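You operate a simulated robot arm through the tools that you are given. There is no shell and no other tool. Be economical: measure what you need, move in short steps, check, and stop when the job is done.

You are at the controls of a simulated robot arm. One attempt, no reset.

Task
Switch off, lay the loom in its saddles and shut both clips.
Fine: machine one's window side head switch; it stays off.

Only the result counts: the job must be done as asked and must still hold three seconds after the hand-in. Knocking over, shifting, dropping, spilling or breaking anything else fails it.

Robot
A 7-joint arm with a two-finger parallel gripper, fixed in place. Base frame: the origin is at the foot of the arm, x ahead of it, y to its left, z up; the work surface is at about z = 0.6. Readings come in m, rad, newtons and seconds.
With the tool pointing down near the work surface it reaches from about 0.16 to 0.66 m from the base axis. Its first joint turns from -1.152 to 1.152 rad. Payload 1.57 kg.
Tool frame: the origin (TCP) lies between the finger pads and is the grasp point; the fingertips stand 0.03 m ahead of it; z points along the fingers, y is the line along which they close. The gripper opens to 0.11 m. The fingers are 0.024 m wide and 0.012 m thick; the gripper's body (0.048 by 0.112 m) begins 0.078 m behind the TCP.
Orientation is told as [roll, pitch, yaw] about the base's x, y, z axes, in that order, counted from this pose: with the fingers straight down and closing along the base's y, the tool's x points along the base's -x, its y along +y and its z along -z.

Tools
- The arm moves only by the tool jog_arm. Its argument "commands" is a list of rows, each an object of numbers (a shift or turn left out is 0, a gripper value left out holds the last): "x", "y", "z": the shift along the tool's x, y, z in m; "rx", "ry", "rz": the turn, a rotation vector about the tool's x, y, z in degrees. In form: [{"x": .., "y": .., "z": .., "rx": .., "ry": .., "rz": ..}, ...]. A call has 1 to 12 rows; each row shifts and turns the commanded pose from where the row before left it, along the tool's axes as they then stand. "hand" is the finger opening in m, from 0 to 0.11, set as the call begins (left out, the last holds). Rows are played at 5 a second. More than 0.05 m and 0.15 rad between two rows, or a gripper value outside its range, and nothing of the call is played. A pose out of reach is approached as far as the arm can. The call stops where the force on the tool passes 40 N (or 10 N more than at its start, if that is more) or the arm is blocked; 0.2 s more then pass. The fingers move at their own pace (about 0.108 m/s each) and stop on an object; they squeeze with about 23 N. The grip force told is the motor's: it shows also when the fingers shut on nothing. Time passes only in rows, and 0.2 s behind the last, so rows that do not move let the fingers close. The reply holds the time, the measured pose of the TCP, the force on the tool along the base axes, the opening and the grip force, in the units named above and with some noise, with the torque about the TCP (base axes, N m) and any sound that the robot's microphone picked up.
- Cameras (640 x 400 px; columns grow to the right, rows downward): "scene" is fixed at [0.1597, -0.4038, 1.3839]; the picture's right is [0.75, -0.66, 0.00], its down [-0.50, -0.57, -0.65] and it looks along [0.43, 0.49, -0.76] (base axes); focal length 372 px, centre (320, 200). "wrist" rides on the gripper at [0.07, 0.016, -0.141] in the tool frame; the picture's right is [-0.23, 0.97, 0.00], its down [-0.86, -0.20, -0.48] and it looks along [-0.47, -0.11, 0.88] (tool axes); focal length 222 px, centre (320, 200).
- camera(camera): a new picture of that camera. No time passes.
- pixel_to_xyz(camera, pixels): for up to 12 pixels [column, row] of the newest picture of that camera ("zoom" is the newest enlarged one), the place [x, y, z] in the base frame of the surface seen there, good to about 0.002 m. No time passes.
- close_up(camera, box): a new picture of the part [left, top, right, bottom] of that camera's present view, enlarged. No time passes.
- sign_off(): hands the job in; it is judged then, once.

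Keep the steps short. Do not move on a guess: measure, check each grasp and each placing, and mend mistakes. In all there are 80 turns and 38 pictures (those below and enlarged ones count). Leave the gripper open and the arm clear of the work at the hand-in unless told otherwise, and finish with a single line.

The tools are called as a command line: name --argument value ..., lists and objects as JSON in quotes. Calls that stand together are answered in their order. jog_arm: Moves the arm, as the interface text tells. Its arguments: {"type":"object","properties":{"commands":{"type":"array"},"hand":{"type":"number"}},"required":["commands"]} The other tools are called the same way: camera (camera) takes a picture; pixel_to_xyz (camera, pixels) gives the place of the surface under pixels of a picture; close_up (camera, box) takes an enlarged picture of a part of a camera's view; sign_off () hands the job in.

At the start:

```text
time_s: 0.0
position: [0.4246, 0.0308, 0.9242]
orientation: [-0.001, 0.001, -0.001]
ft_force: [0.4, 0.6, 0.9]
ft_torque: [0.0, -0.01, 0.05]
opening: 0.1099
finger_force: 0.1
```

scene: 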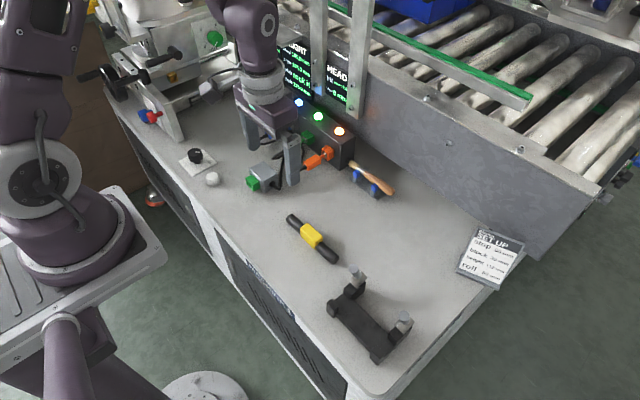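
wrist: 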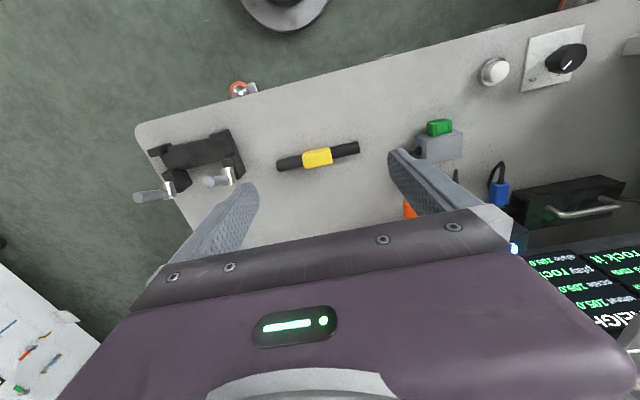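

I see a bench with a loom (black rod, yellow sleeve, about 312,237), a cradle with two clips (about 370,320), and several switches. I'll enlarge the areas to read the labels.

close_up --camera "scene" --box '[80, 0, 400, 200]'

close_up --camera "scene" --box '[270, 200, 430, 370]'

close_up --camera "scene" --box '[440, 215, 540, 300]'

close_up --camera "wrist" --box '[400, 20, 640, 260]'

```text
2.00 times, centred on (240, 100) of scene
```

zoom: 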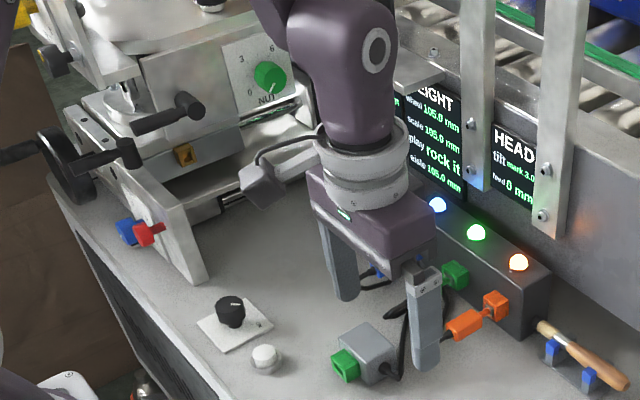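

```text
2.35 times, centred on (350, 285) of scene
```

zoom: 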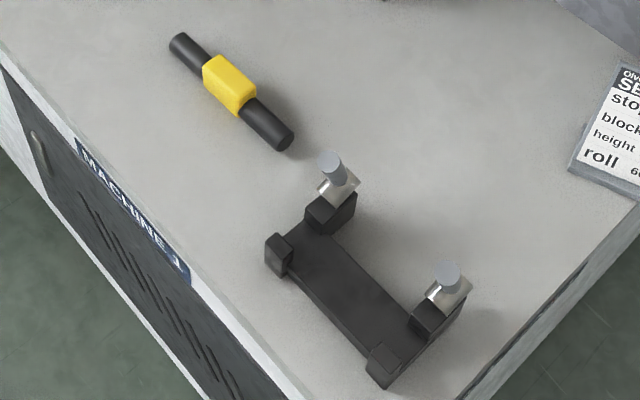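

```text
4.71 times, centred on (490, 258) of scene
```

zoom: 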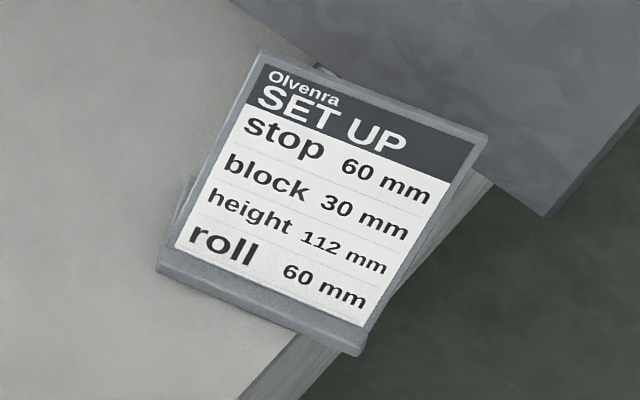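

```text
1.67 times, centred on (520, 140) of wrist
```

zoom: 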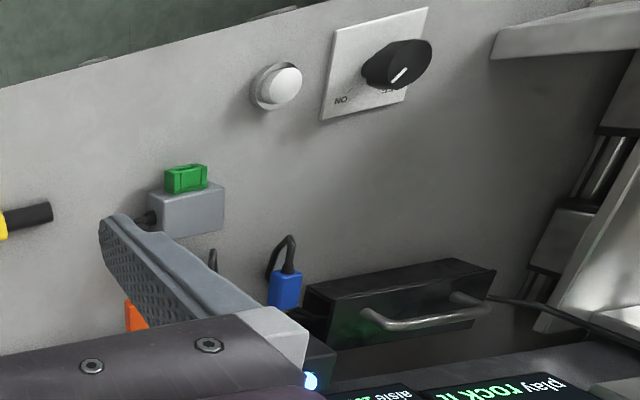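

The rotary near (195,155) carries ON/OFF marks, and there is also a button, a grey box with a green part, and a panel with plugs. I'll enlarge these to read any names.

close_up --camera "scene" --box '[170, 135, 240, 195]'

close_up --camera "scene" --box '[230, 80, 400, 210]'

pixel_to_xyz --camera "scene" --pixels '[[195, 155], [212, 179], [265, 178], [253, 183], [325, 155], [312, 237], [292, 220], [333, 257], [370, 320], [357, 275], [403, 320], [370, 185]]'

```text
6.67 times, centred on (205, 165) of scene
```

zoom: 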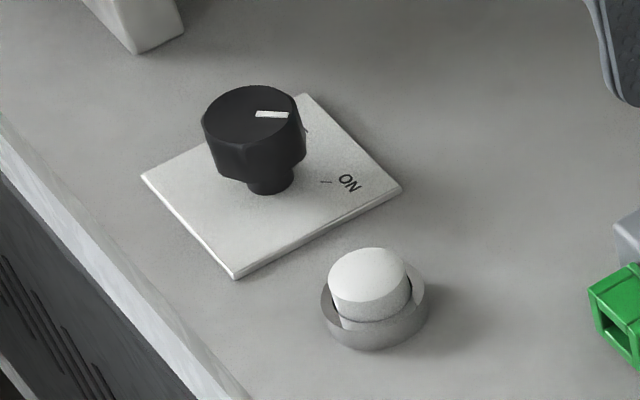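

```text
3.08 times, centred on (315, 145) of scene
```

zoom: 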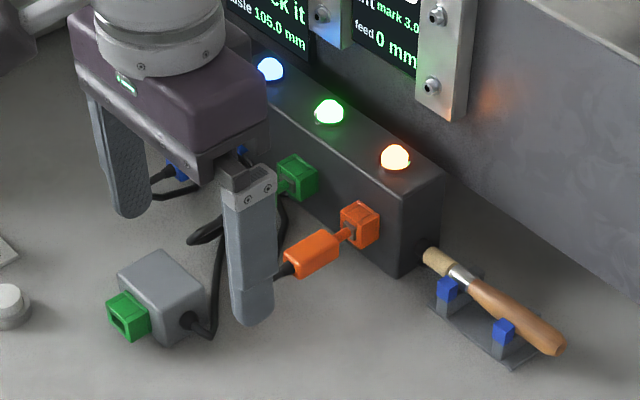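

```text
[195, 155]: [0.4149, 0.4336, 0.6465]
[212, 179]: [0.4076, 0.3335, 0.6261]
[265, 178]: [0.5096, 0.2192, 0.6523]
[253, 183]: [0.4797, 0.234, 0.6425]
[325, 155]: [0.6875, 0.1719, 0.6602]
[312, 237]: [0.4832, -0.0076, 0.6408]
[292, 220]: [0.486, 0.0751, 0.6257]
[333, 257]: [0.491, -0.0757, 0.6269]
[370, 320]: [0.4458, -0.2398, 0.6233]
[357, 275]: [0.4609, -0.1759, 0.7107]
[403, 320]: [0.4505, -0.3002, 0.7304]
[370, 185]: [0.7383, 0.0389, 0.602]
```

The rotary at (0.415, 0.434) has a pointer and ON/OFF marks. I still need to know what is named "window side" and "head", so I'll move left at this height and look with the wrist camera.

jog_arm --commands '[{"y": 0.045}, {"y": 0.045}, {"y": 0.045}, {"y": 0.045}, {"y": 0.045}, {"x": 0.04}]'

camera --camera "wrist"

camera --camera "scene"

```text
time_s: 1.4
position: [0.3836, 0.2562, 0.9257]
orientation: [-0.001, 0.0, 0.001]
ft_force: [0.2, -0.2, -0.6]
ft_torque: [-0.01, -0.02, 0.02]
opening: 0.1099
finger_force: 0.0
```

```text
29 pictures are left
```

wrist: 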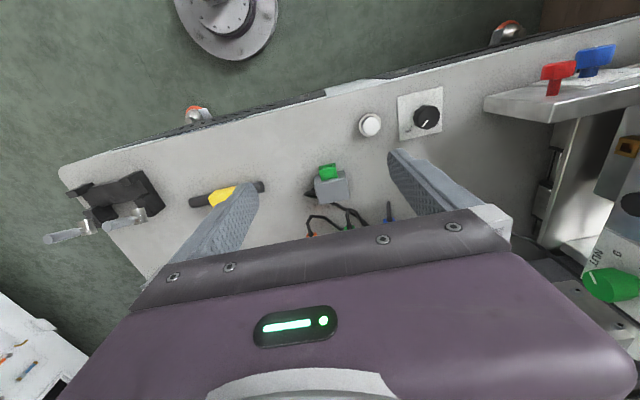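

```text
28 pictures are left
```

scene: 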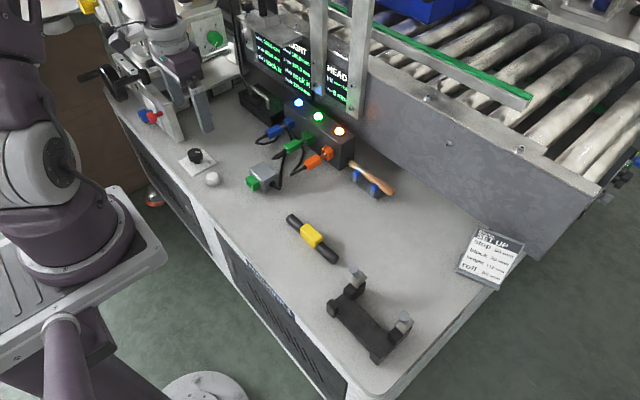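

Now the panel is free. I'll read the displays, the plugs and the red/blue levers.

close_up --camera "scene" --box '[235, 20, 365, 105]'

close_up --camera "wrist" --box '[480, 30, 640, 130]'

close_up --camera "scene" --box '[235, 80, 400, 200]'

close_up --camera "wrist" --box '[350, 70, 460, 150]'

```text
4.71 times, centred on (300, 62) of scene
```

zoom: 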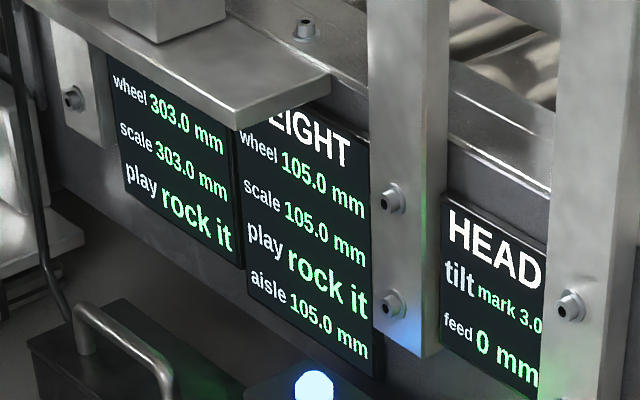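

```text
4.00 times, centred on (560, 80) of wrist
```

zoom: 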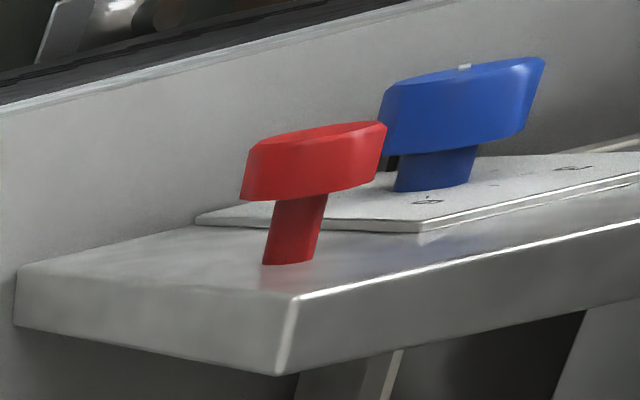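

```text
3.33 times, centred on (318, 140) of scene
```

zoom: 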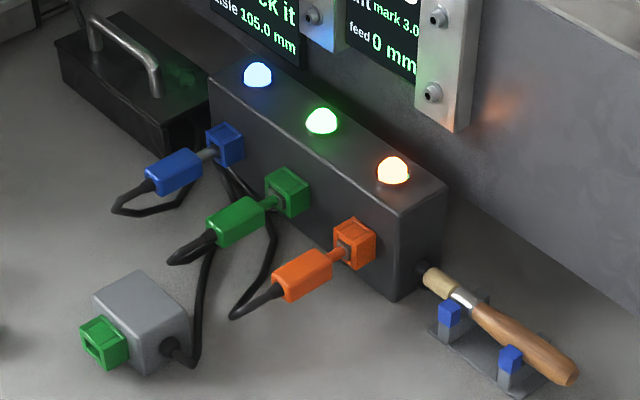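

```text
5.00 times, centred on (405, 110) of wrist
```

zoom: 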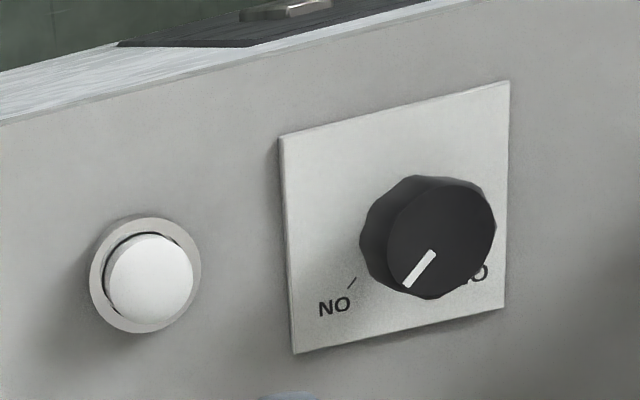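

The rotary's pointer and the blue handle on its plate both look like switches. I'll measure the blue and red handles and the rotary's marks.

pixel_to_xyz --camera "wrist" --pixels '[[595, 52], [558, 68], [555, 90], [585, 75], [610, 283], [628, 148], [425, 117], [370, 125], [410, 130], [400, 97]]'

pixel_to_xyz --camera "scene" --pixels '[[146, 115], [155, 117], [213, 38], [85, 75], [125, 88], [195, 155], [211, 160], [180, 160], [205, 177]]'

close_up --camera "scene" --box '[70, 0, 240, 140]'

```text
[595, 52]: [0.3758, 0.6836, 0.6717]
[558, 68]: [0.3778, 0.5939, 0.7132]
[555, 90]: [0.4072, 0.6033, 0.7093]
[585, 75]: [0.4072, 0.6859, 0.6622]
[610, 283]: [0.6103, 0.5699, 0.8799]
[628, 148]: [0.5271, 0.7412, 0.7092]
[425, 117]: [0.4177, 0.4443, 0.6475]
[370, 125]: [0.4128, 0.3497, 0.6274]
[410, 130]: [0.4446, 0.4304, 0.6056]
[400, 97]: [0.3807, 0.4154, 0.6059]
```

```text
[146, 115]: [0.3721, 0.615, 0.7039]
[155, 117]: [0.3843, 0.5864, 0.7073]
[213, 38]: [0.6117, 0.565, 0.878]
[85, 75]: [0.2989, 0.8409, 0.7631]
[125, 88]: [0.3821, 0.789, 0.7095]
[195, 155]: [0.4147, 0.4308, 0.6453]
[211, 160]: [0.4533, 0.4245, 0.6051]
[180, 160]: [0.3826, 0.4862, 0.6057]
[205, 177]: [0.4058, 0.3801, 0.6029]
```

```text
2.86 times, centred on (155, 70) of scene
```

zoom: 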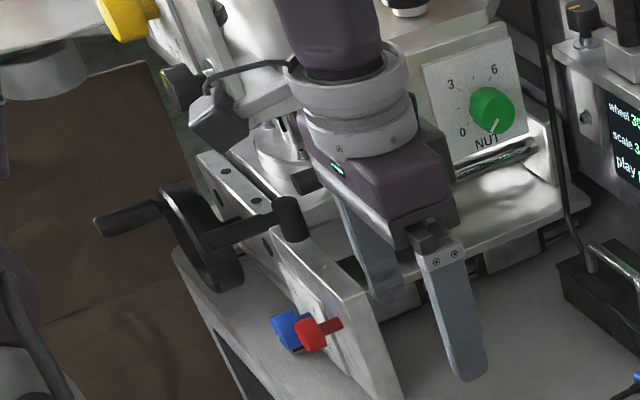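

The blue and red taps are beyond reach at y about 0.6 to 0.68; the ON/OFF rotary at (0.416, 0.437) is within reach. I'll move over it for a clear view of its pointer and marks.

jog_arm --commands '[{"y": 0.04}, {"y": 0.04}, {"y": 0.04}, {"x": 0.04, "z": 0.02}, {"z": 0.04}]'

camera --camera "wrist"

```text
time_s: 2.6
position: [0.3434, 0.3761, 0.8642]
orientation: [0.001, 0.0, 0.0]
ft_force: [-0.5, 0.6, -0.1]
ft_torque: [-0.01, 0.02, 0.01]
opening: 0.11
finger_force: 0.0
```

```text
22 pictures are left
```

wrist: 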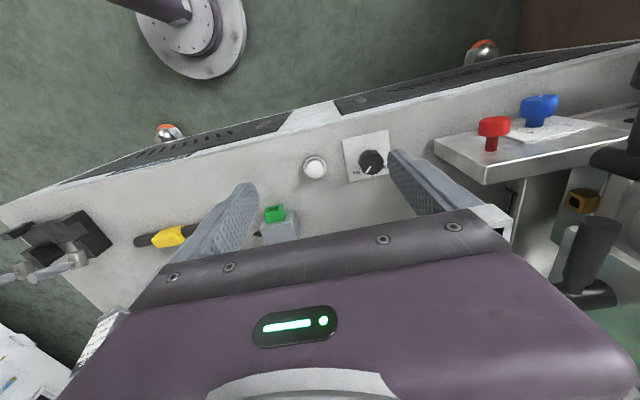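

I'll enlarge the rotary (372,160) and the taps (520,110).

close_up --camera "wrist" --box '[335, 125, 400, 185]'

close_up --camera "wrist" --box '[440, 80, 630, 200]'

```text
6.67 times, centred on (368, 155) of wrist
```

zoom: 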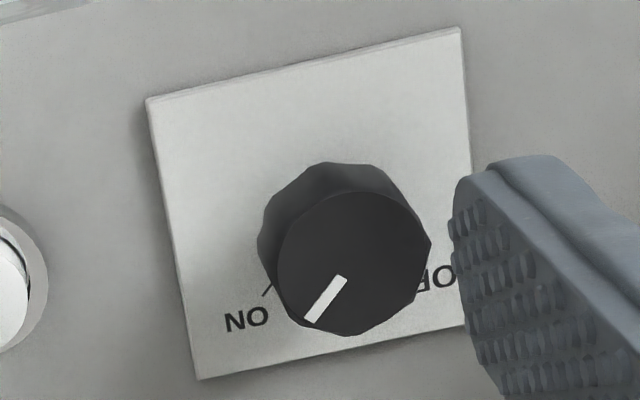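

```text
3.33 times, centred on (535, 140) of wrist
```

zoom: 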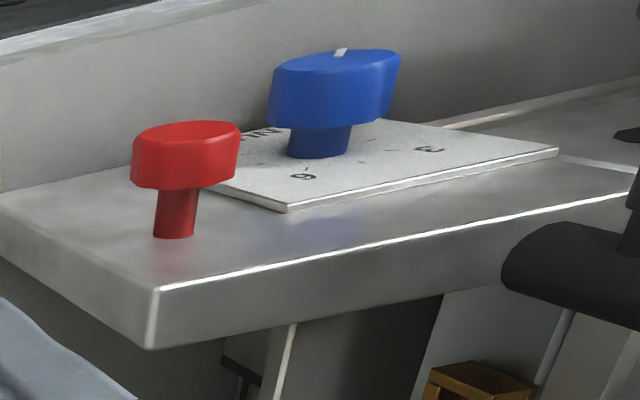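

The blue dial is numbered, so the only on/off switch is the rotary, and its pointer lies towards ON. I'll measure the knob centre, pointer, marks and plate corners.

pixel_to_xyz --camera "wrist" --pixels '[[373.2, 164], [366.8, 172], [371.3, 166.7], [360.2, 168.2], [356.5, 173], [385.5, 167], [342.5, 140.5], [388.5, 129.8], [350, 181], [361, 164], [384, 160], [371, 153]]'

```text
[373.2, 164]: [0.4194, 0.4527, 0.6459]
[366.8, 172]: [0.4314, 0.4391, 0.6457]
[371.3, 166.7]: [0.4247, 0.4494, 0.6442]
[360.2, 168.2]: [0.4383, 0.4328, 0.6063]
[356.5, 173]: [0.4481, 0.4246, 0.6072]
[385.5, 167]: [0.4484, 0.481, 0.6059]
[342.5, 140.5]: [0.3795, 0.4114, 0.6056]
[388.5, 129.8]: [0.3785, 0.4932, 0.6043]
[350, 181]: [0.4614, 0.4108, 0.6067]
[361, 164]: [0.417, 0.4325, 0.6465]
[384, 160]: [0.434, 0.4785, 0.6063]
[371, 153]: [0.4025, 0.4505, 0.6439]
```

Knob centre is (0.420, 0.452), top z 0.646; ON lies at -45° and OFF at +45°, and the pointer is at ON. I'll move above the knob and turn the hand to yaw -45°, so that a +90° turn follows.

jog_arm --commands '[{"x": -0.0383, "y": 0.038}, {"x": -0.0383, "y": 0.038}, {"z": 0.04, "rz": 7.5}, {"z": 0.04, "rz": 7.5}, {"z": 0.03, "rz": 7.5}, {"rz": 7.5}, {"rz": 7.5}, {"rz": 7.5}, {}]' --hand 0.075

camera --camera "scene"

```text
refused: row 1 steps farther than a row can; nothing moved
```

```text
19 pictures are left
```

scene: 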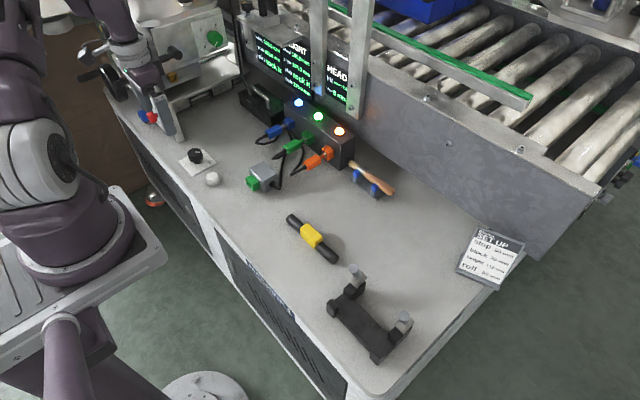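

The step was just too long (0.054 m). The same move, with shorter rows.

jog_arm --commands '[{"x": -0.0256, "y": 0.0253}, {"x": -0.0256, "y": 0.0253}, {"x": -0.0254, "y": 0.0253}, {"z": 0.04, "rz": 7.5}, {"z": 0.04, "rz": 7.5}, {"z": 0.03, "rz": 7.5}, {"rz": 7.5}, {"rz": 7.5}, {"rz": 7.5}, {}]' --hand 0.075

```text
time_s: 4.8
position: [0.4218, 0.4519, 0.7537]
orientation: [0.0, 0.001, -0.788]
ft_force: [-0.3, 0.9, -0.2]
ft_torque: [-0.01, -0.01, 0.01]
opening: 0.0751
finger_force: 0.0
```

Above the knob with yaw -0.788. Next I go straight down to z 0.652, then close.

jog_arm --commands '[{"z": 0.04}, {"z": 0.04}, {"z": 0.021}, {}]'

jog_arm --commands '[{}, {}, {}]' --hand 0.02

```text
time_s: 5.8
position: [0.4162, 0.4456, 0.6602]
orientation: [-0.019, -0.004, -0.781]
ft_force: [0.1, -0.3, 0.5]
ft_torque: [0.0, 0.0, 0.01]
opening: 0.0753
finger_force: 0.1
out of reach, approached as far as the arm can: row 2, 3
```

```text
time_s: 6.6
position: [0.4189, 0.4471, 0.6606]
orientation: [-0.01, -0.004, -0.782]
ft_force: [22.6, 20.9, 2.7]
ft_torque: [0.78, -0.63, -0.08]
opening: 0.0471
finger_force: 15.6
```

The arm is at the edge of its reach: 8 mm high and off centre, with a side load of 30 N. I'll open and raise the command by 8 mm to see whether it centres.

jog_arm --commands '[{}, {}, {"z": -0.008}, {}]' --hand 0.075

```text
time_s: 7.6
position: [0.4213, 0.4499, 0.6645]
orientation: [0.001, 0.0, -0.785]
ft_force: [1.1, -0.7, 0.7]
ft_torque: [-0.01, 0.04, 0.02]
opening: 0.0748
finger_force: 0.0
```

Now centred to about 2 mm at z 0.6645, overlapping the knob by 11 mm. I'll close.

jog_arm --commands '[{}, {}, {}, {}]' --hand 0.02

```text
time_s: 8.6
position: [0.4209, 0.4492, 0.6645]
orientation: [-0.002, 0.0, -0.785]
ft_force: [-5.3, -6.2, 5.7]
ft_torque: [-0.11, 0.11, 0.01]
opening: 0.0418
finger_force: 45.1
```

A firm grip on 0.042 m with little side load. I'll turn counter-clockwise, half way first.

jog_arm --commands '[{"rz": -7.5}, {"rz": -7.5}, {"rz": -7.5}, {"rz": -7.5}, {"rz": -7.5}, {"rz": -7.5}]'

```text
time_s: 10.0
position: [0.4212, 0.4497, 0.6654]
orientation: [0.0, 0.0, 0.002]
ft_force: [0.4, 9.3, 2.4]
ft_torque: [0.2, 0.65, -0.03]
opening: 0.0418
finger_force: 44.8
```

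jog_arm --commands '[{"rz": -7.5}, {"rz": -7.5}, {"rz": -7.5}, {"rz": -7.5}, {"rz": -7.5}, {"rz": -7.5}, {}]'

```text
time_s: 11.6
position: [0.42, 0.4502, 0.6643]
orientation: [0.003, -0.003, 0.786]
ft_force: [-0.6, 27.3, 5.8]
ft_torque: [0.17, 0.09, -0.31]
opening: 0.0415
finger_force: 44.8
```

The full 90° is turned, with a torque of -0.31 N m at the end, which may be a stop. I'll open, rise and look.

jog_arm --commands '[{}, {}, {"z": -0.04}, {"z": -0.04}, {"z": -0.04}, {"x": 0.04, "rz": 7.5}, {"x": 0.03, "rz": 7.5}, {"rz": 7.5}, {"rz": 7.5}, {"rz": 7.5}, {"rz": 7.5}]' --hand 0.075

close_up --camera "scene" --box '[165, 130, 245, 195]'

```text
time_s: 14.0
position: [0.3682, 0.4023, 0.7855]
orientation: [0.0, 0.0, -0.003]
ft_force: [-0.2, 0.7, -0.9]
ft_torque: [0.03, -0.02, -0.02]
opening: 0.0751
finger_force: 0.1
```

```text
6.15 times, centred on (205, 162) of scene
```

zoom: 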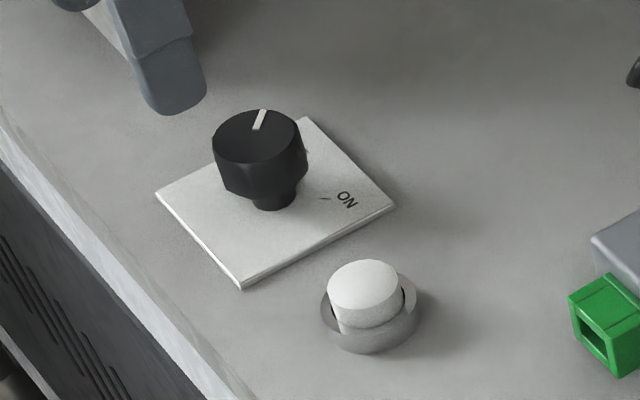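

The pointer now looks upward in the picture, towards OFF. I'll measure its angle exactly.

pixel_to_xyz --camera "zoom" --pixels '[[255, 129], [264, 111], [215, 137], [295, 132], [250, 160]]'

close_up --camera "wrist" --box '[320, 110, 440, 200]'

```text
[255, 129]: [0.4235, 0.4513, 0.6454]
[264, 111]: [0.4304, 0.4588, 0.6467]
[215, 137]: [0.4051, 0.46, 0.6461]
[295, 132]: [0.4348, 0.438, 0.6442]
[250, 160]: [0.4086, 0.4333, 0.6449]
```

```text
4.44 times, centred on (380, 155) of wrist
```

zoom: 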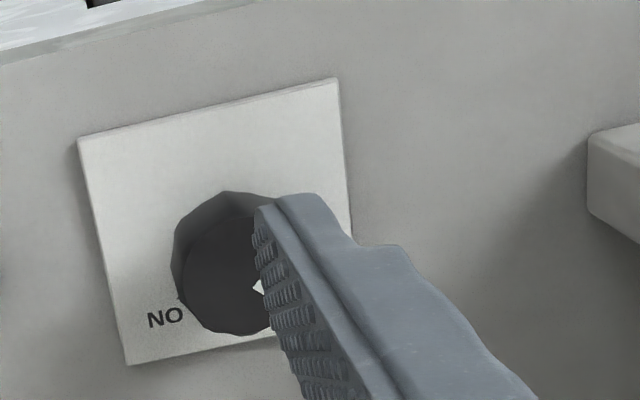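

Tip-to-root gives about 45°, but the finger hides the knob here. I'll open wide and move up and back for a check from the earlier viewpoint.

jog_arm --commands '[{"z": -0.04}, {"z": -0.04, "x": 0.025}, {"y": -0.012}]' --hand 0.11

close_up --camera "wrist" --box '[335, 125, 400, 185]'

pixel_to_xyz --camera "zoom" --pixels '[[320, 200]]'

```text
time_s: 14.8
position: [0.3429, 0.3915, 0.8665]
orientation: [0.001, 0.0, 0.002]
ft_force: [0.6, -0.2, -0.4]
ft_torque: [0.0, 0.01, 0.05]
opening: 0.1099
finger_force: 0.1
```

```text
6.67 times, centred on (368, 155) of wrist
```

zoom: 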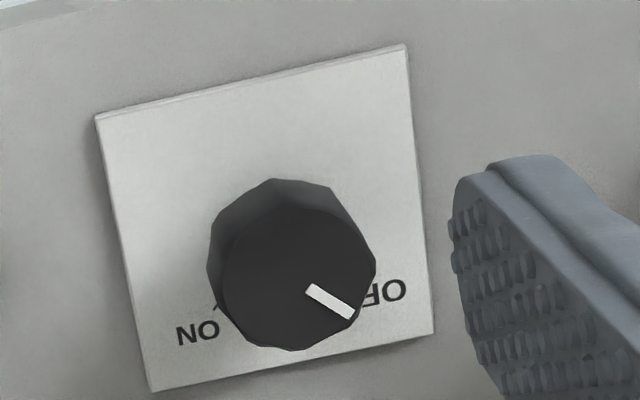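

```text
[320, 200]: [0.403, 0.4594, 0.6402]
```

The pointer measures about 43°, at the OFF mark. Next, the loom and cradle: I'll travel right at this height to view them.

jog_arm --commands '[{"y": -0.045}, {"y": -0.045}, {"y": -0.045}, {"y": -0.045}, {"y": -0.045}, {"y": -0.045}, {"y": -0.045}, {"y": -0.045}, {"y": -0.045}, {"y": -0.045}, {"y": -0.045}, {"y": -0.035}]'

camera --camera "wrist"

```text
time_s: 17.4
position: [0.343, -0.1397, 0.8643]
orientation: [-0.001, 0.0, 0.002]
ft_force: [-0.2, -0.1, -0.1]
ft_torque: [0.02, -0.02, -0.03]
opening: 0.11
finger_force: 0.0
```

```text
15 pictures are left
```

wrist: 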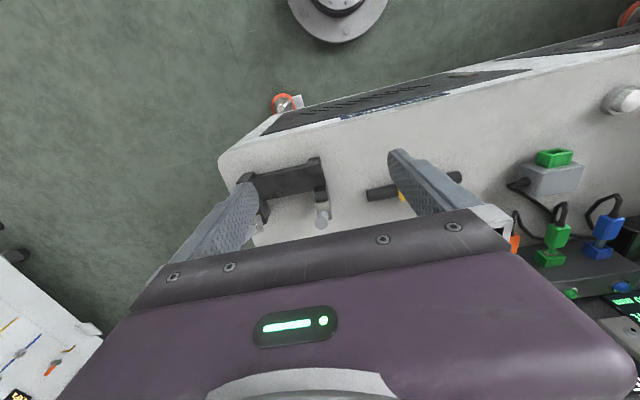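

The fingers hide parts here. I'll take a scene close-up of the cradle and loom.

close_up --camera "scene" --box '[270, 200, 430, 370]'

```text
2.35 times, centred on (350, 285) of scene
```

zoom: 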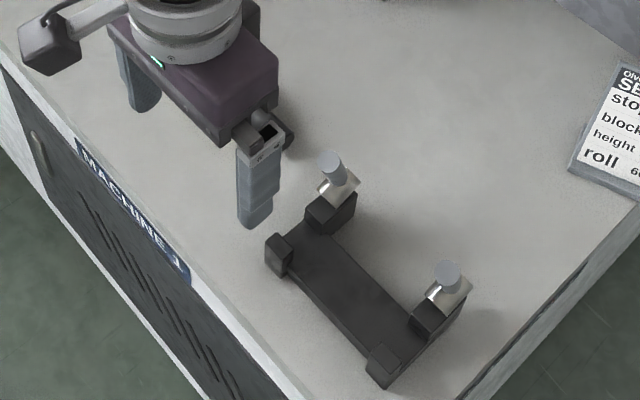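

I'll enlarge the cradle more and measure it.

close_up --camera "scene" --box '[325, 255, 420, 365]'

```text
3.64 times, centred on (372, 310) of scene
```

zoom: 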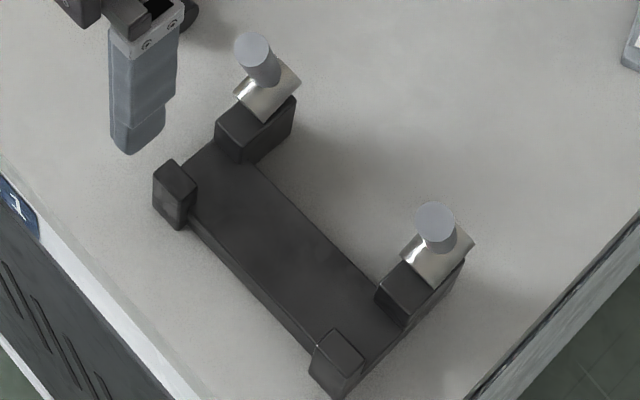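

pixel_to_xyz --camera "zoom" --pixels '[[178, 172], [340, 352], [240, 130], [402, 292], [256, 46], [436, 218], [262, 100], [438, 262], [285, 235], [272, 70], [250, 165], [190, 140]]'

close_up --camera "wrist" --box '[220, 140, 350, 240]'

```text
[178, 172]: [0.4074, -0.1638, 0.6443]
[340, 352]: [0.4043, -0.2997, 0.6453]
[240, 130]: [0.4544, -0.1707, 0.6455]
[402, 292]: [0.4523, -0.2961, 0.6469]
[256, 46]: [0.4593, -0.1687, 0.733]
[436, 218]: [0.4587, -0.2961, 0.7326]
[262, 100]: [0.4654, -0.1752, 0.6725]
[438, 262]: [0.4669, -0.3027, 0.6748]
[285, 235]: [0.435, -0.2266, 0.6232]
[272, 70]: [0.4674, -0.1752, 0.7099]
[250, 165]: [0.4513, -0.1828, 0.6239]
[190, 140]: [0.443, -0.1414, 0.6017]
```

```text
4.00 times, centred on (285, 190) of wrist
```

zoom: 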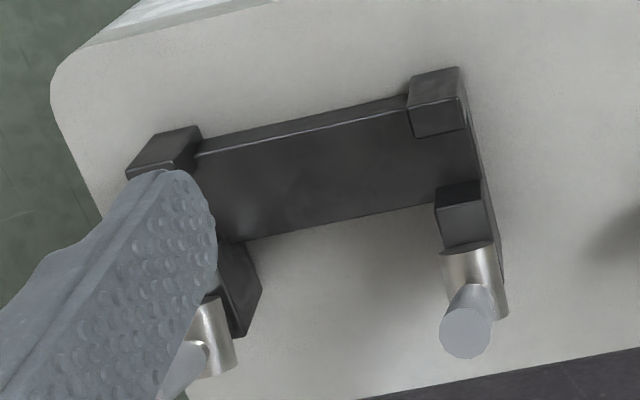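

Saddles sit at y about -0.166 and -0.299, with the trough between the posts (x about 0.415 to 0.44); the clip levers stand upright behind at x about 0.46. Now I'll move to view the loom from above.

jog_arm --commands '[{"y": 0.045}, {"y": 0.045}, {"y": 0.045, "x": -0.02}, {"x": -0.02, "z": 0.04}, {}]'

close_up --camera "wrist" --box '[200, 110, 440, 260]'

```text
time_s: 18.6
position: [0.383, -0.0041, 0.8245]
orientation: [0.0, 0.001, -0.001]
ft_force: [0.6, -0.2, 0.1]
ft_torque: [0.02, 0.0, 0.04]
opening: 0.1099
finger_force: 0.1
```

```text
2.67 times, centred on (320, 185) of wrist
```

zoom: 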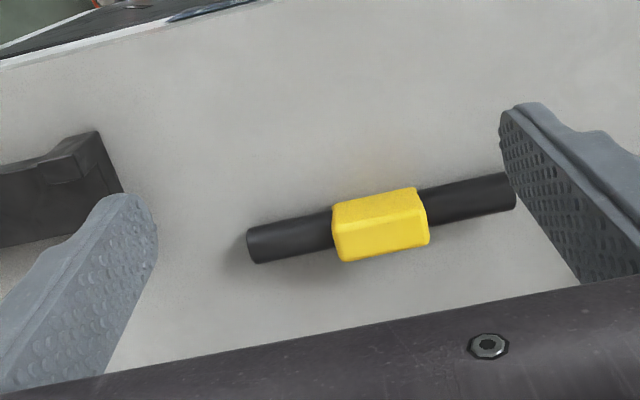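

I'll measure the loom's ends, edges and the yellow block's corners.

pixel_to_xyz --camera "zoom" --pixels '[[250, 240], [262, 262], [290, 240], [290, 224], [290, 255], [338, 210], [415, 193], [378, 216], [345, 240], [422, 225], [460, 200], [510, 190]]'

pixel_to_xyz --camera "zoom" --pixels '[[460, 188], [460, 214], [512, 205], [512, 176], [347, 257], [425, 240], [378, 252], [60, 190], [95, 145], [70, 175], [378, 203], [378, 225]]'

```text
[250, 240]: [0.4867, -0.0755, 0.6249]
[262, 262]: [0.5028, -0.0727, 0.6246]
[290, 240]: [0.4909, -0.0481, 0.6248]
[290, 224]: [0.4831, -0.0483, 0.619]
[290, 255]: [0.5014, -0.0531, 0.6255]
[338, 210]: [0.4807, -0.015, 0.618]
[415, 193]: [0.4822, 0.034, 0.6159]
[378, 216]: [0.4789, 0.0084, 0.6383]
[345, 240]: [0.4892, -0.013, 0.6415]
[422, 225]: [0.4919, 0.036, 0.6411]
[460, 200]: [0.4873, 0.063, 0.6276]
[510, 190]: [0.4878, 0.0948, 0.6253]
```

```text
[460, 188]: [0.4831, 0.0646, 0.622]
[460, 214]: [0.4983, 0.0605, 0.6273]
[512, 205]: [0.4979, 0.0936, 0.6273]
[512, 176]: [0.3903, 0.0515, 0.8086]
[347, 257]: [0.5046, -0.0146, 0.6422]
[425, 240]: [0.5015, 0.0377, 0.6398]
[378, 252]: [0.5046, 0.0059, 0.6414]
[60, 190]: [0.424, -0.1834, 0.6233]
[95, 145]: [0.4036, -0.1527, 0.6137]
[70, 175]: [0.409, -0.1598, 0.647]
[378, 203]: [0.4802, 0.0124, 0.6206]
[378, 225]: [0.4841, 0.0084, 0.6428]
```

The loom lies along y: rod from y -0.076 to about 0.096, yellow block centre (0.492, 0.011), top z 0.642, about 0.03 wide. Next I turn the hand 90° to close along x and look down the cradle from its +y side.

jog_arm --commands '[{"x": -0.0235, "y": -0.043}, {"x": -0.0235, "y": -0.043, "rz": 5}, {"rz": 8.5}, {"rz": 8.5}, {"rz": 8.5}, {"rz": 8.5}, {"rz": 8.5}, {"rz": 8.5}, {"rz": 8.5}, {"rz": 8.5}, {"rz": 8.5}, {"rz": 8.5}]'

close_up --camera "wrist" --box '[200, 80, 440, 260]'

```text
time_s: 21.2
position: [0.4309, -0.0906, 0.8248]
orientation: [0.0, -0.001, -1.572]
ft_force: [-0.3, -0.3, -0.9]
ft_torque: [-0.01, -0.01, -0.05]
opening: 0.11
finger_force: 0.1
```

```text
2.22 times, centred on (320, 170) of wrist
```

zoom: 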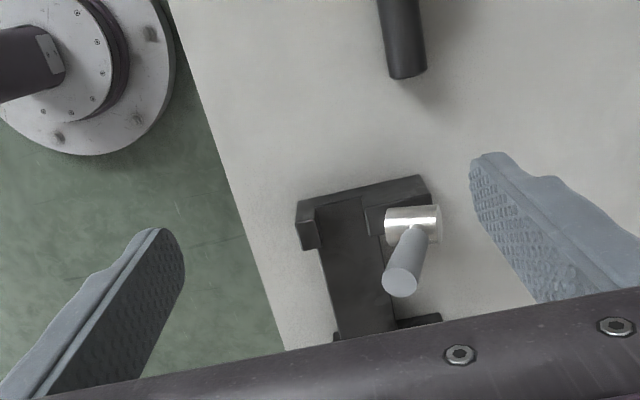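

I'll measure the profile across the near saddle, from the front post (310,205) to the rear post (405,190).

pixel_to_xyz --camera "zoom" --pixels '[[303, 208], [312, 203], [320, 208], [330, 203], [340, 201], [350, 200], [360, 197], [370, 200], [380, 195], [400, 190], [420, 185], [340, 230]]'

pixel_to_xyz --camera "zoom" --pixels '[[300, 220], [310, 225], [318, 235], [350, 215], [365, 215], [375, 215], [375, 228], [410, 212], [410, 235], [395, 278], [355, 300], [415, 240]]'

close_up --camera "wrist" --box '[300, 140, 380, 200]'

```text
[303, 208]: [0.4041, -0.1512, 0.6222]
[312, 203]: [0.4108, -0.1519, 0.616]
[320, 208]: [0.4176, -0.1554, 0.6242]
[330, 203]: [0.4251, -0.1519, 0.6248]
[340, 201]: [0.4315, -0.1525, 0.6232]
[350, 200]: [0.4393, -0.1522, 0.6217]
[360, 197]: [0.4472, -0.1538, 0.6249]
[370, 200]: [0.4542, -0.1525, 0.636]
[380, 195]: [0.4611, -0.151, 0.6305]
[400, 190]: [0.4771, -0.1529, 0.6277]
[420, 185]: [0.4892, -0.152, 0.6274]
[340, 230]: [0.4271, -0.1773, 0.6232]
```

```text
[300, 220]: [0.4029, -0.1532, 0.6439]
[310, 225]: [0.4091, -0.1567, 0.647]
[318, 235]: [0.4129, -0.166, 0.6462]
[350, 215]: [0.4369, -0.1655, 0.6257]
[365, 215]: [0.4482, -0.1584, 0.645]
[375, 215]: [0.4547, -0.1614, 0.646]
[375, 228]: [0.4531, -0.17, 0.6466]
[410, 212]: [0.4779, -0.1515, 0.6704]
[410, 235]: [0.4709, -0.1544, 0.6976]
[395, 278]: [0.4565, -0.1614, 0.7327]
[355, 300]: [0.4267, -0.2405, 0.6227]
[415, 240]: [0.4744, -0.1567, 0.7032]
```

```text
6.67 times, centred on (340, 170) of wrist
```

zoom: 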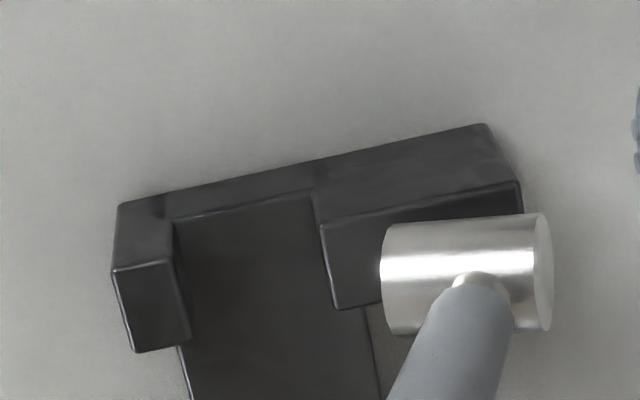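

The trough floor is z 0.6235, gap x 0.416 to 0.443 (centre 0.4295), post tops z 0.6465. The clips are shiny barrels along x on the rear posts with an upright lever; I need one close look at how they move.

close_up --camera "scene" --box '[340, 262, 376, 302]'

```text
10.00 times, centred on (358, 282) of scene
```

zoom: 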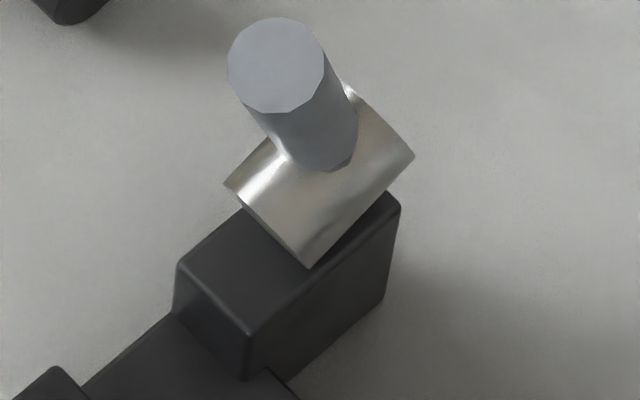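

I'll measure the lever's axis and the barrel's tilt on this close view.

pixel_to_xyz --camera "zoom" --pixels '[[276, 65], [240, 65], [300, 35], [275, 100], [315, 155], [335, 100], [240, 185], [265, 170], [305, 250], [340, 215], [395, 150], [365, 105]]'

pixel_to_xyz --camera "zoom" --pixels '[[275, 215], [310, 195], [345, 175], [375, 170], [405, 160], [330, 245], [255, 125], [352, 140], [320, 240], [250, 300], [390, 200], [365, 150]]'

```text
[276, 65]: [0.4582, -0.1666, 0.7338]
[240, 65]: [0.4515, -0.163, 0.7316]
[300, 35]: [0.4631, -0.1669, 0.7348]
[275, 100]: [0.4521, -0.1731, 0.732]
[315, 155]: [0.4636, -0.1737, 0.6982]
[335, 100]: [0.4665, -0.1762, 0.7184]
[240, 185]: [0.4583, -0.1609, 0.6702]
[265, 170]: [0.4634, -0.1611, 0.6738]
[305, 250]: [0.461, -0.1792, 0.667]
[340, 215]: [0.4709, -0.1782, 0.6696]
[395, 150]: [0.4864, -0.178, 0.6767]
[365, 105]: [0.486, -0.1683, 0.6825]
```

```text
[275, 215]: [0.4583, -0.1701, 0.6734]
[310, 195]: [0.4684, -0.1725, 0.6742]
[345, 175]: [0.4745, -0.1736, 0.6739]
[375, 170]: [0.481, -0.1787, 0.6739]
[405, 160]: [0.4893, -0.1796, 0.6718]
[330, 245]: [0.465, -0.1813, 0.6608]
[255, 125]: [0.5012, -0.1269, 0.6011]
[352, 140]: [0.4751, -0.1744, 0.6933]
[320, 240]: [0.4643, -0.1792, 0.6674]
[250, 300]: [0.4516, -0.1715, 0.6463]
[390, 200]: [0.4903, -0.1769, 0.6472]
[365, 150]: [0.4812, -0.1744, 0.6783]
```

The whole clip leans 18° towards -x about a y hinge near (0.475, 0.66), so pushing the lever -x and down shuts it over the rod. First the loom: I move above the yellow block at (0.4915, 0.011).

jog_arm --commands '[{"x": 0.034, "y": 0.0202}, {"x": 0.034, "y": 0.0202}, {"x": 0.0336, "y": 0.0202}, {"z": 0.045}, {"z": 0.045}, {"z": 0.03}, {}]' --hand 0.07

```text
time_s: 22.8
position: [0.4917, 0.0111, 0.7031]
orientation: [-0.001, -0.001, -1.571]
ft_force: [0.7, 0.8, -1.0]
ft_torque: [0.0, -0.01, 0.01]
opening: 0.0699
finger_force: 0.2
```

Above the block. I lower by 0.063 m to z 0.640, and close in the next call.

jog_arm --commands '[{"z": 0.03}, {"z": 0.02}, {"z": 0.013}, {}]'

jog_arm --commands '[{}, {}, {}, {}]' --hand 0.015

```text
time_s: 23.8
position: [0.4916, 0.0109, 0.6402]
orientation: [0.0, 0.0, -1.569]
ft_force: [-0.1, 0.5, -0.5]
ft_torque: [0.0, 0.01, -0.01]
opening: 0.0703
finger_force: 0.0
```

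```text
time_s: 24.8
position: [0.4899, 0.0111, 0.6422]
orientation: [0.002, 0.0, -1.569]
ft_force: [0.0, 0.1, 0.4]
ft_torque: [0.01, 0.02, -0.01]
opening: 0.0274
finger_force: 22.4
```

Holding the block at 0.0274 m. I lift straight up 0.16 m and check the grip.

jog_arm --commands '[{"z": -0.02}, {"z": -0.04}, {"z": -0.05}, {"z": -0.05}, {}]'

```text
time_s: 26.0
position: [0.4917, 0.0109, 0.8002]
orientation: [0.0, -0.001, -1.572]
ft_force: [-0.5, 0.5, -1.1]
ft_torque: [-0.03, -0.02, 0.02]
opening: 0.0273
finger_force: 23.3
```

Still held. I carry it to above the cradle, TCP (0.4315, -0.2324).

jog_arm --commands '[{"y": -0.03}, {"y": -0.03}, {"x": -0.0406}, {"x": -0.0406}, {"x": -0.0406}, {"x": -0.0406}, {"x": -0.0406}, {"x": -0.0403}, {}]'

close_up --camera "scene" --box '[310, 220, 430, 370]'

```text
time_s: 28.0
position: [0.4317, -0.2331, 0.8024]
orientation: [0.0, 0.0, -1.57]
ft_force: [-0.1, -0.7, -1.2]
ft_torque: [-0.01, 0.0, -0.01]
opening: 0.0275
finger_force: 22.6
```

```text
2.67 times, centred on (370, 295) of scene
```

zoom: 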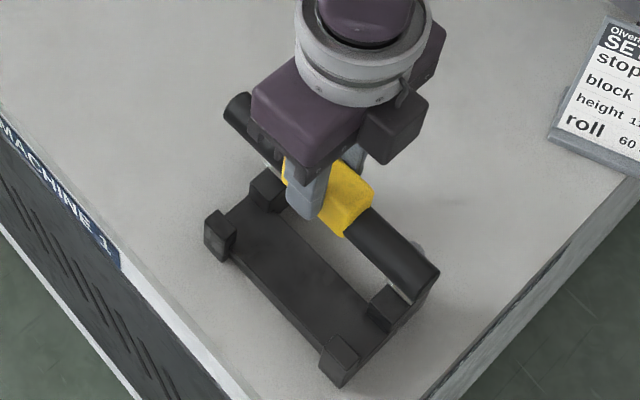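

The loom hangs level over the cradle. I'll measure the rod's position while held.

pixel_to_xyz --camera "zoom" --pixels '[[437, 270], [425, 290], [385, 238], [370, 255], [355, 240], [235, 100], [228, 112], [372, 290], [340, 340]]'

```text
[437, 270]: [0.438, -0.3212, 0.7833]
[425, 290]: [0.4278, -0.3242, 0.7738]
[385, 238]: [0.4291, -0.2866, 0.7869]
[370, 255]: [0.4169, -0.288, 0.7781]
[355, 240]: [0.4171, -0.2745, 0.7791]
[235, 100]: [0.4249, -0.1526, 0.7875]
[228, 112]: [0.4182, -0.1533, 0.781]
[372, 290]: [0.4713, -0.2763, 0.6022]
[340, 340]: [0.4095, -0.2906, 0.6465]
```

Rod spans y -0.322 to -0.150, centred to about 3 mm; I correct by +0.003 in y and descend to z 0.672.

jog_arm --commands '[{"x": 0.003}, {"z": 0.04}, {"z": 0.04}, {"z": 0.03}, {"z": 0.0205}, {}]'

```text
time_s: 29.4
position: [0.4312, -0.2267, 0.6711]
orientation: [-0.002, -0.001, -1.571]
ft_force: [-0.5, -0.4, -0.6]
ft_torque: [-0.01, -0.01, 0.01]
opening: 0.0277
finger_force: 23.4
```

No contact yet. I lower in small steps to about z 0.663, watching the force.

jog_arm --commands '[{"z": 0.004}, {"z": 0.002}, {"z": 0.002}, {}]'

```text
time_s: 30.4
position: [0.4308, -0.2288, 0.6634]
orientation: [0.0, 0.0, -1.571]
ft_force: [0.3, 0.5, 2.5]
ft_torque: [0.01, 0.01, -0.02]
opening: 0.0275
finger_force: 22.9
```

jog_arm --commands '[{"z": 0.001}, {"z": 0.001}, {}]'

```text
time_s: 31.2
position: [0.4323, -0.2297, 0.6611]
orientation: [0.002, 0.0, -1.571]
ft_force: [1.7, 2.7, 19.7]
ft_torque: [-0.18, 0.0, 0.0]
opening: 0.0275
finger_force: 23.4
```

Firm contact at the expected height, so the loom is seated. I ease up 1.5 mm, open to 0.06 and rise.

jog_arm --commands '[{"z": -0.0015}, {}]'

jog_arm --commands '[{}, {}, {"z": -0.03}, {"z": -0.04}, {"z": -0.05}, {"z": -0.04}]' --hand 0.06

close_up --camera "wrist" --box '[180, 0, 460, 250]'

```text
time_s: 31.8
position: [0.4314, -0.2294, 0.6612]
orientation: [0.0, 0.0, -1.571]
ft_force: [-0.2, -0.4, -1.4]
ft_torque: [0.02, 0.01, -0.03]
opening: 0.0274
finger_force: 23.2
```

```text
time_s: 33.2
position: [0.4301, -0.2281, 0.8246]
orientation: [0.001, 0.0, -1.572]
ft_force: [-0.8, -0.5, 0.4]
ft_torque: [0.01, -0.01, 0.05]
opening: 0.0599
finger_force: 0.0
```

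```text
1.60 times, centred on (320, 125) of wrist
```

zoom: 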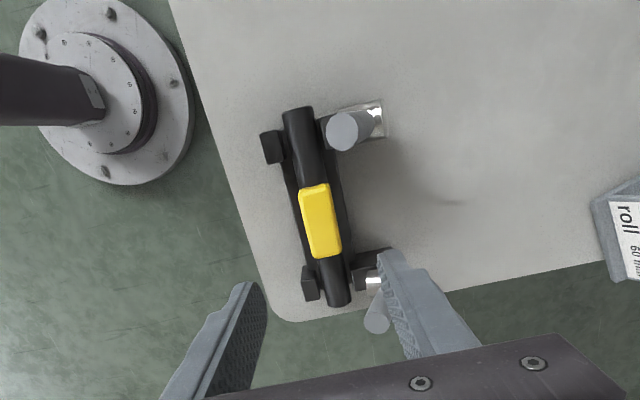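

The loom lies between the posts at both ends. I'll measure rod heights and the nearby lever.

pixel_to_xyz --camera "zoom" --pixels '[[300, 130], [335, 290], [310, 170], [328, 270], [320, 220], [345, 130], [376, 318], [270, 150], [310, 290], [297, 108], [340, 304], [370, 130]]'

```text
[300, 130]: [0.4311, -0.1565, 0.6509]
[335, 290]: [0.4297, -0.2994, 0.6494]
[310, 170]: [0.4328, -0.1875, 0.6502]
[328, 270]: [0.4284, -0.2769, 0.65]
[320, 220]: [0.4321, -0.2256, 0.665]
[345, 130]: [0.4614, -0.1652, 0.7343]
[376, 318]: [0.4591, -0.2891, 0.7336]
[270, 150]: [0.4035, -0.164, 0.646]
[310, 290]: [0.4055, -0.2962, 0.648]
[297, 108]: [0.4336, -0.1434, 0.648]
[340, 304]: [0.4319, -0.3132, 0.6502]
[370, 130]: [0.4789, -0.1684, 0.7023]
```

The rod top is at z 0.650 in both saddles. Now the near clip: I close the fingers and stand them behind the lever at (0.497, -0.1675), tips at z 0.711.

jog_arm --commands '[{"y": 0.0335}, {"y": 0.0334}, {"x": 0.03}, {"x": 0.0306}, {"z": 0.04}, {"z": 0.0436}, {}]' --hand 0

```text
time_s: 34.8
position: [0.4982, -0.1685, 0.7389]
orientation: [0.0, 0.001, -1.571]
ft_force: [2.0, 0.1, 0.7]
ft_torque: [-0.04, -0.01, 0.02]
opening: 0.0
finger_force: 21.3
```

In place, free of contact. First part of the push: -x by 0.032 m, sinking 7 mm.

jog_arm --commands '[{"y": -0.012}, {"y": -0.01, "z": 0.002}, {"y": -0.01, "z": 0.005}, {}]'

```text
time_s: 35.8
position: [0.4662, -0.1688, 0.7322]
orientation: [0.0, -0.001, -1.571]
ft_force: [1.5, -0.5, -0.1]
ft_torque: [-0.02, -0.06, 0.0]
opening: 0.0
finger_force: 21.5
```

Light force of 1.5 N, so the lever is yielding. I go on along the arc to about 65°.

jog_arm --commands '[{"y": -0.008, "z": 0.006}, {"y": -0.007, "z": 0.006}, {"y": -0.004, "z": 0.006}, {}]'

close_up --camera "scene" --box '[325, 245, 420, 345]'

```text
time_s: 36.8
position: [0.4465, -0.1682, 0.7142]
orientation: [-0.002, 0.001, -1.571]
ft_force: [0.4, -1.0, 1.3]
ft_torque: [-0.02, 0.0, -0.01]
opening: 0.0002
finger_force: 20.6
```

```text
4.00 times, centred on (372, 295) of scene
```

zoom: 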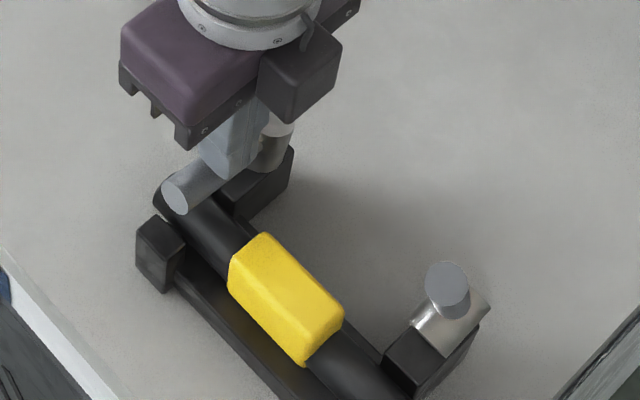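

The lever is swinging over the rod as expected. I press on downwards in small steps.

jog_arm --commands '[{"y": -0.006, "z": 0.005}, {"y": -0.004, "z": 0.005}, {"z": 0.004}, {}]'

```text
time_s: 37.5
position: [0.4378, -0.1685, 0.7047]
orientation: [0.003, -0.002, -1.569]
ft_force: [-4.8, 3.3, 25.3]
ft_torque: [0.19, 0.1, 0.1]
opening: 0.0
finger_force: 21.4
stopped in row 3: the force on the tool passed its limit at 53 N (the readings are from after the stop); the commanded pose is now the measured one
```

Pressing stopped at 53 N with the tips at z 0.675. I lift 0.06 m and look at whether the clip stays shut.

jog_arm --commands '[{"z": -0.02}, {"z": -0.04}, {"z": -0.04}, {"y": 0.03}, {"y": 0.03}]'

close_up --camera "scene" --box '[325, 245, 420, 345]'

pixel_to_xyz --camera "zoom" --pixels '[[180, 195], [215, 180], [240, 165], [265, 155], [275, 130], [200, 185], [160, 240], [210, 230], [170, 185], [250, 150], [180, 210], [447, 282]]'

```text
time_s: 38.7
position: [0.4994, -0.1683, 0.8056]
orientation: [0.003, -0.001, -1.571]
ft_force: [0.2, 0.1, 0.9]
ft_torque: [0.0, 0.0, 0.02]
opening: 0.0
finger_force: 21.4
```

```text
4.00 times, centred on (372, 295) of scene
```

zoom: 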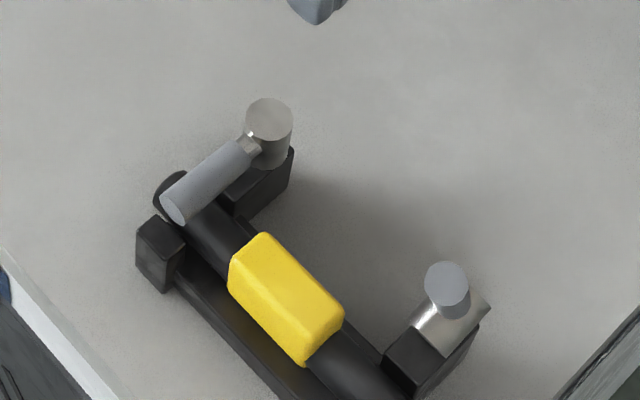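

```text
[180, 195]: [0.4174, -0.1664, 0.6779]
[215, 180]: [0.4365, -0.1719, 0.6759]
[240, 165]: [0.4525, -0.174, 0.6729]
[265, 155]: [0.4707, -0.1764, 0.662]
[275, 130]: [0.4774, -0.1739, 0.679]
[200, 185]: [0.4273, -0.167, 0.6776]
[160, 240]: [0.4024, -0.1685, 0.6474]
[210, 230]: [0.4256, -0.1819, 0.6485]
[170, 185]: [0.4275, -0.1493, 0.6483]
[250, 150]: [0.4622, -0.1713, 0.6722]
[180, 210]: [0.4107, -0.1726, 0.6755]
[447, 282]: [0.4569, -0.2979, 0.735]
```

The near lever now lies level (top z 0.677 along its length) and stays. The far clip is the same: lever at y -0.297. I move behind it.

jog_arm --commands '[{"x": -0.043}, {"x": -0.043}, {"x": -0.043, "y": -0.002}, {"z": 0.03}, {"z": 0.035}, {}]'

```text
time_s: 40.1
position: [0.4965, -0.2979, 0.7392]
orientation: [0.004, 0.0, -1.572]
ft_force: [0.4, -0.7, 0.4]
ft_torque: [0.02, -0.04, 0.04]
opening: 0.0
finger_force: 20.9
```

In place behind the far lever. I repeat the same arc.

jog_arm --commands '[{"y": -0.012}, {"y": -0.01, "z": 0.002}, {"y": -0.01, "z": 0.005}, {"y": -0.008, "z": 0.006}, {"y": -0.007, "z": 0.006}, {"y": -0.004, "z": 0.006}, {}]'

jog_arm --commands '[{"y": -0.006, "z": 0.004}, {"y": -0.004, "z": 0.003}, {"z": 0.002}, {"z": 0.002}, {}]'

```text
time_s: 41.7
position: [0.4457, -0.2975, 0.7157]
orientation: [0.002, -0.001, -1.57]
ft_force: [0.4, -0.6, 0.5]
ft_torque: [-0.02, 0.0, 0.01]
opening: 0.0
finger_force: 21.9
```

```text
time_s: 42.9
position: [0.4353, -0.2973, 0.7049]
orientation: [0.002, 0.002, -1.571]
ft_force: [-4.1, 3.9, 19.6]
ft_torque: [0.23, 0.13, 0.01]
opening: 0.0002
finger_force: 21.5
stopped in row 5: the force on the tool passed its limit at 42 N (the readings are from after the stop); the commanded pose is now the measured one
```

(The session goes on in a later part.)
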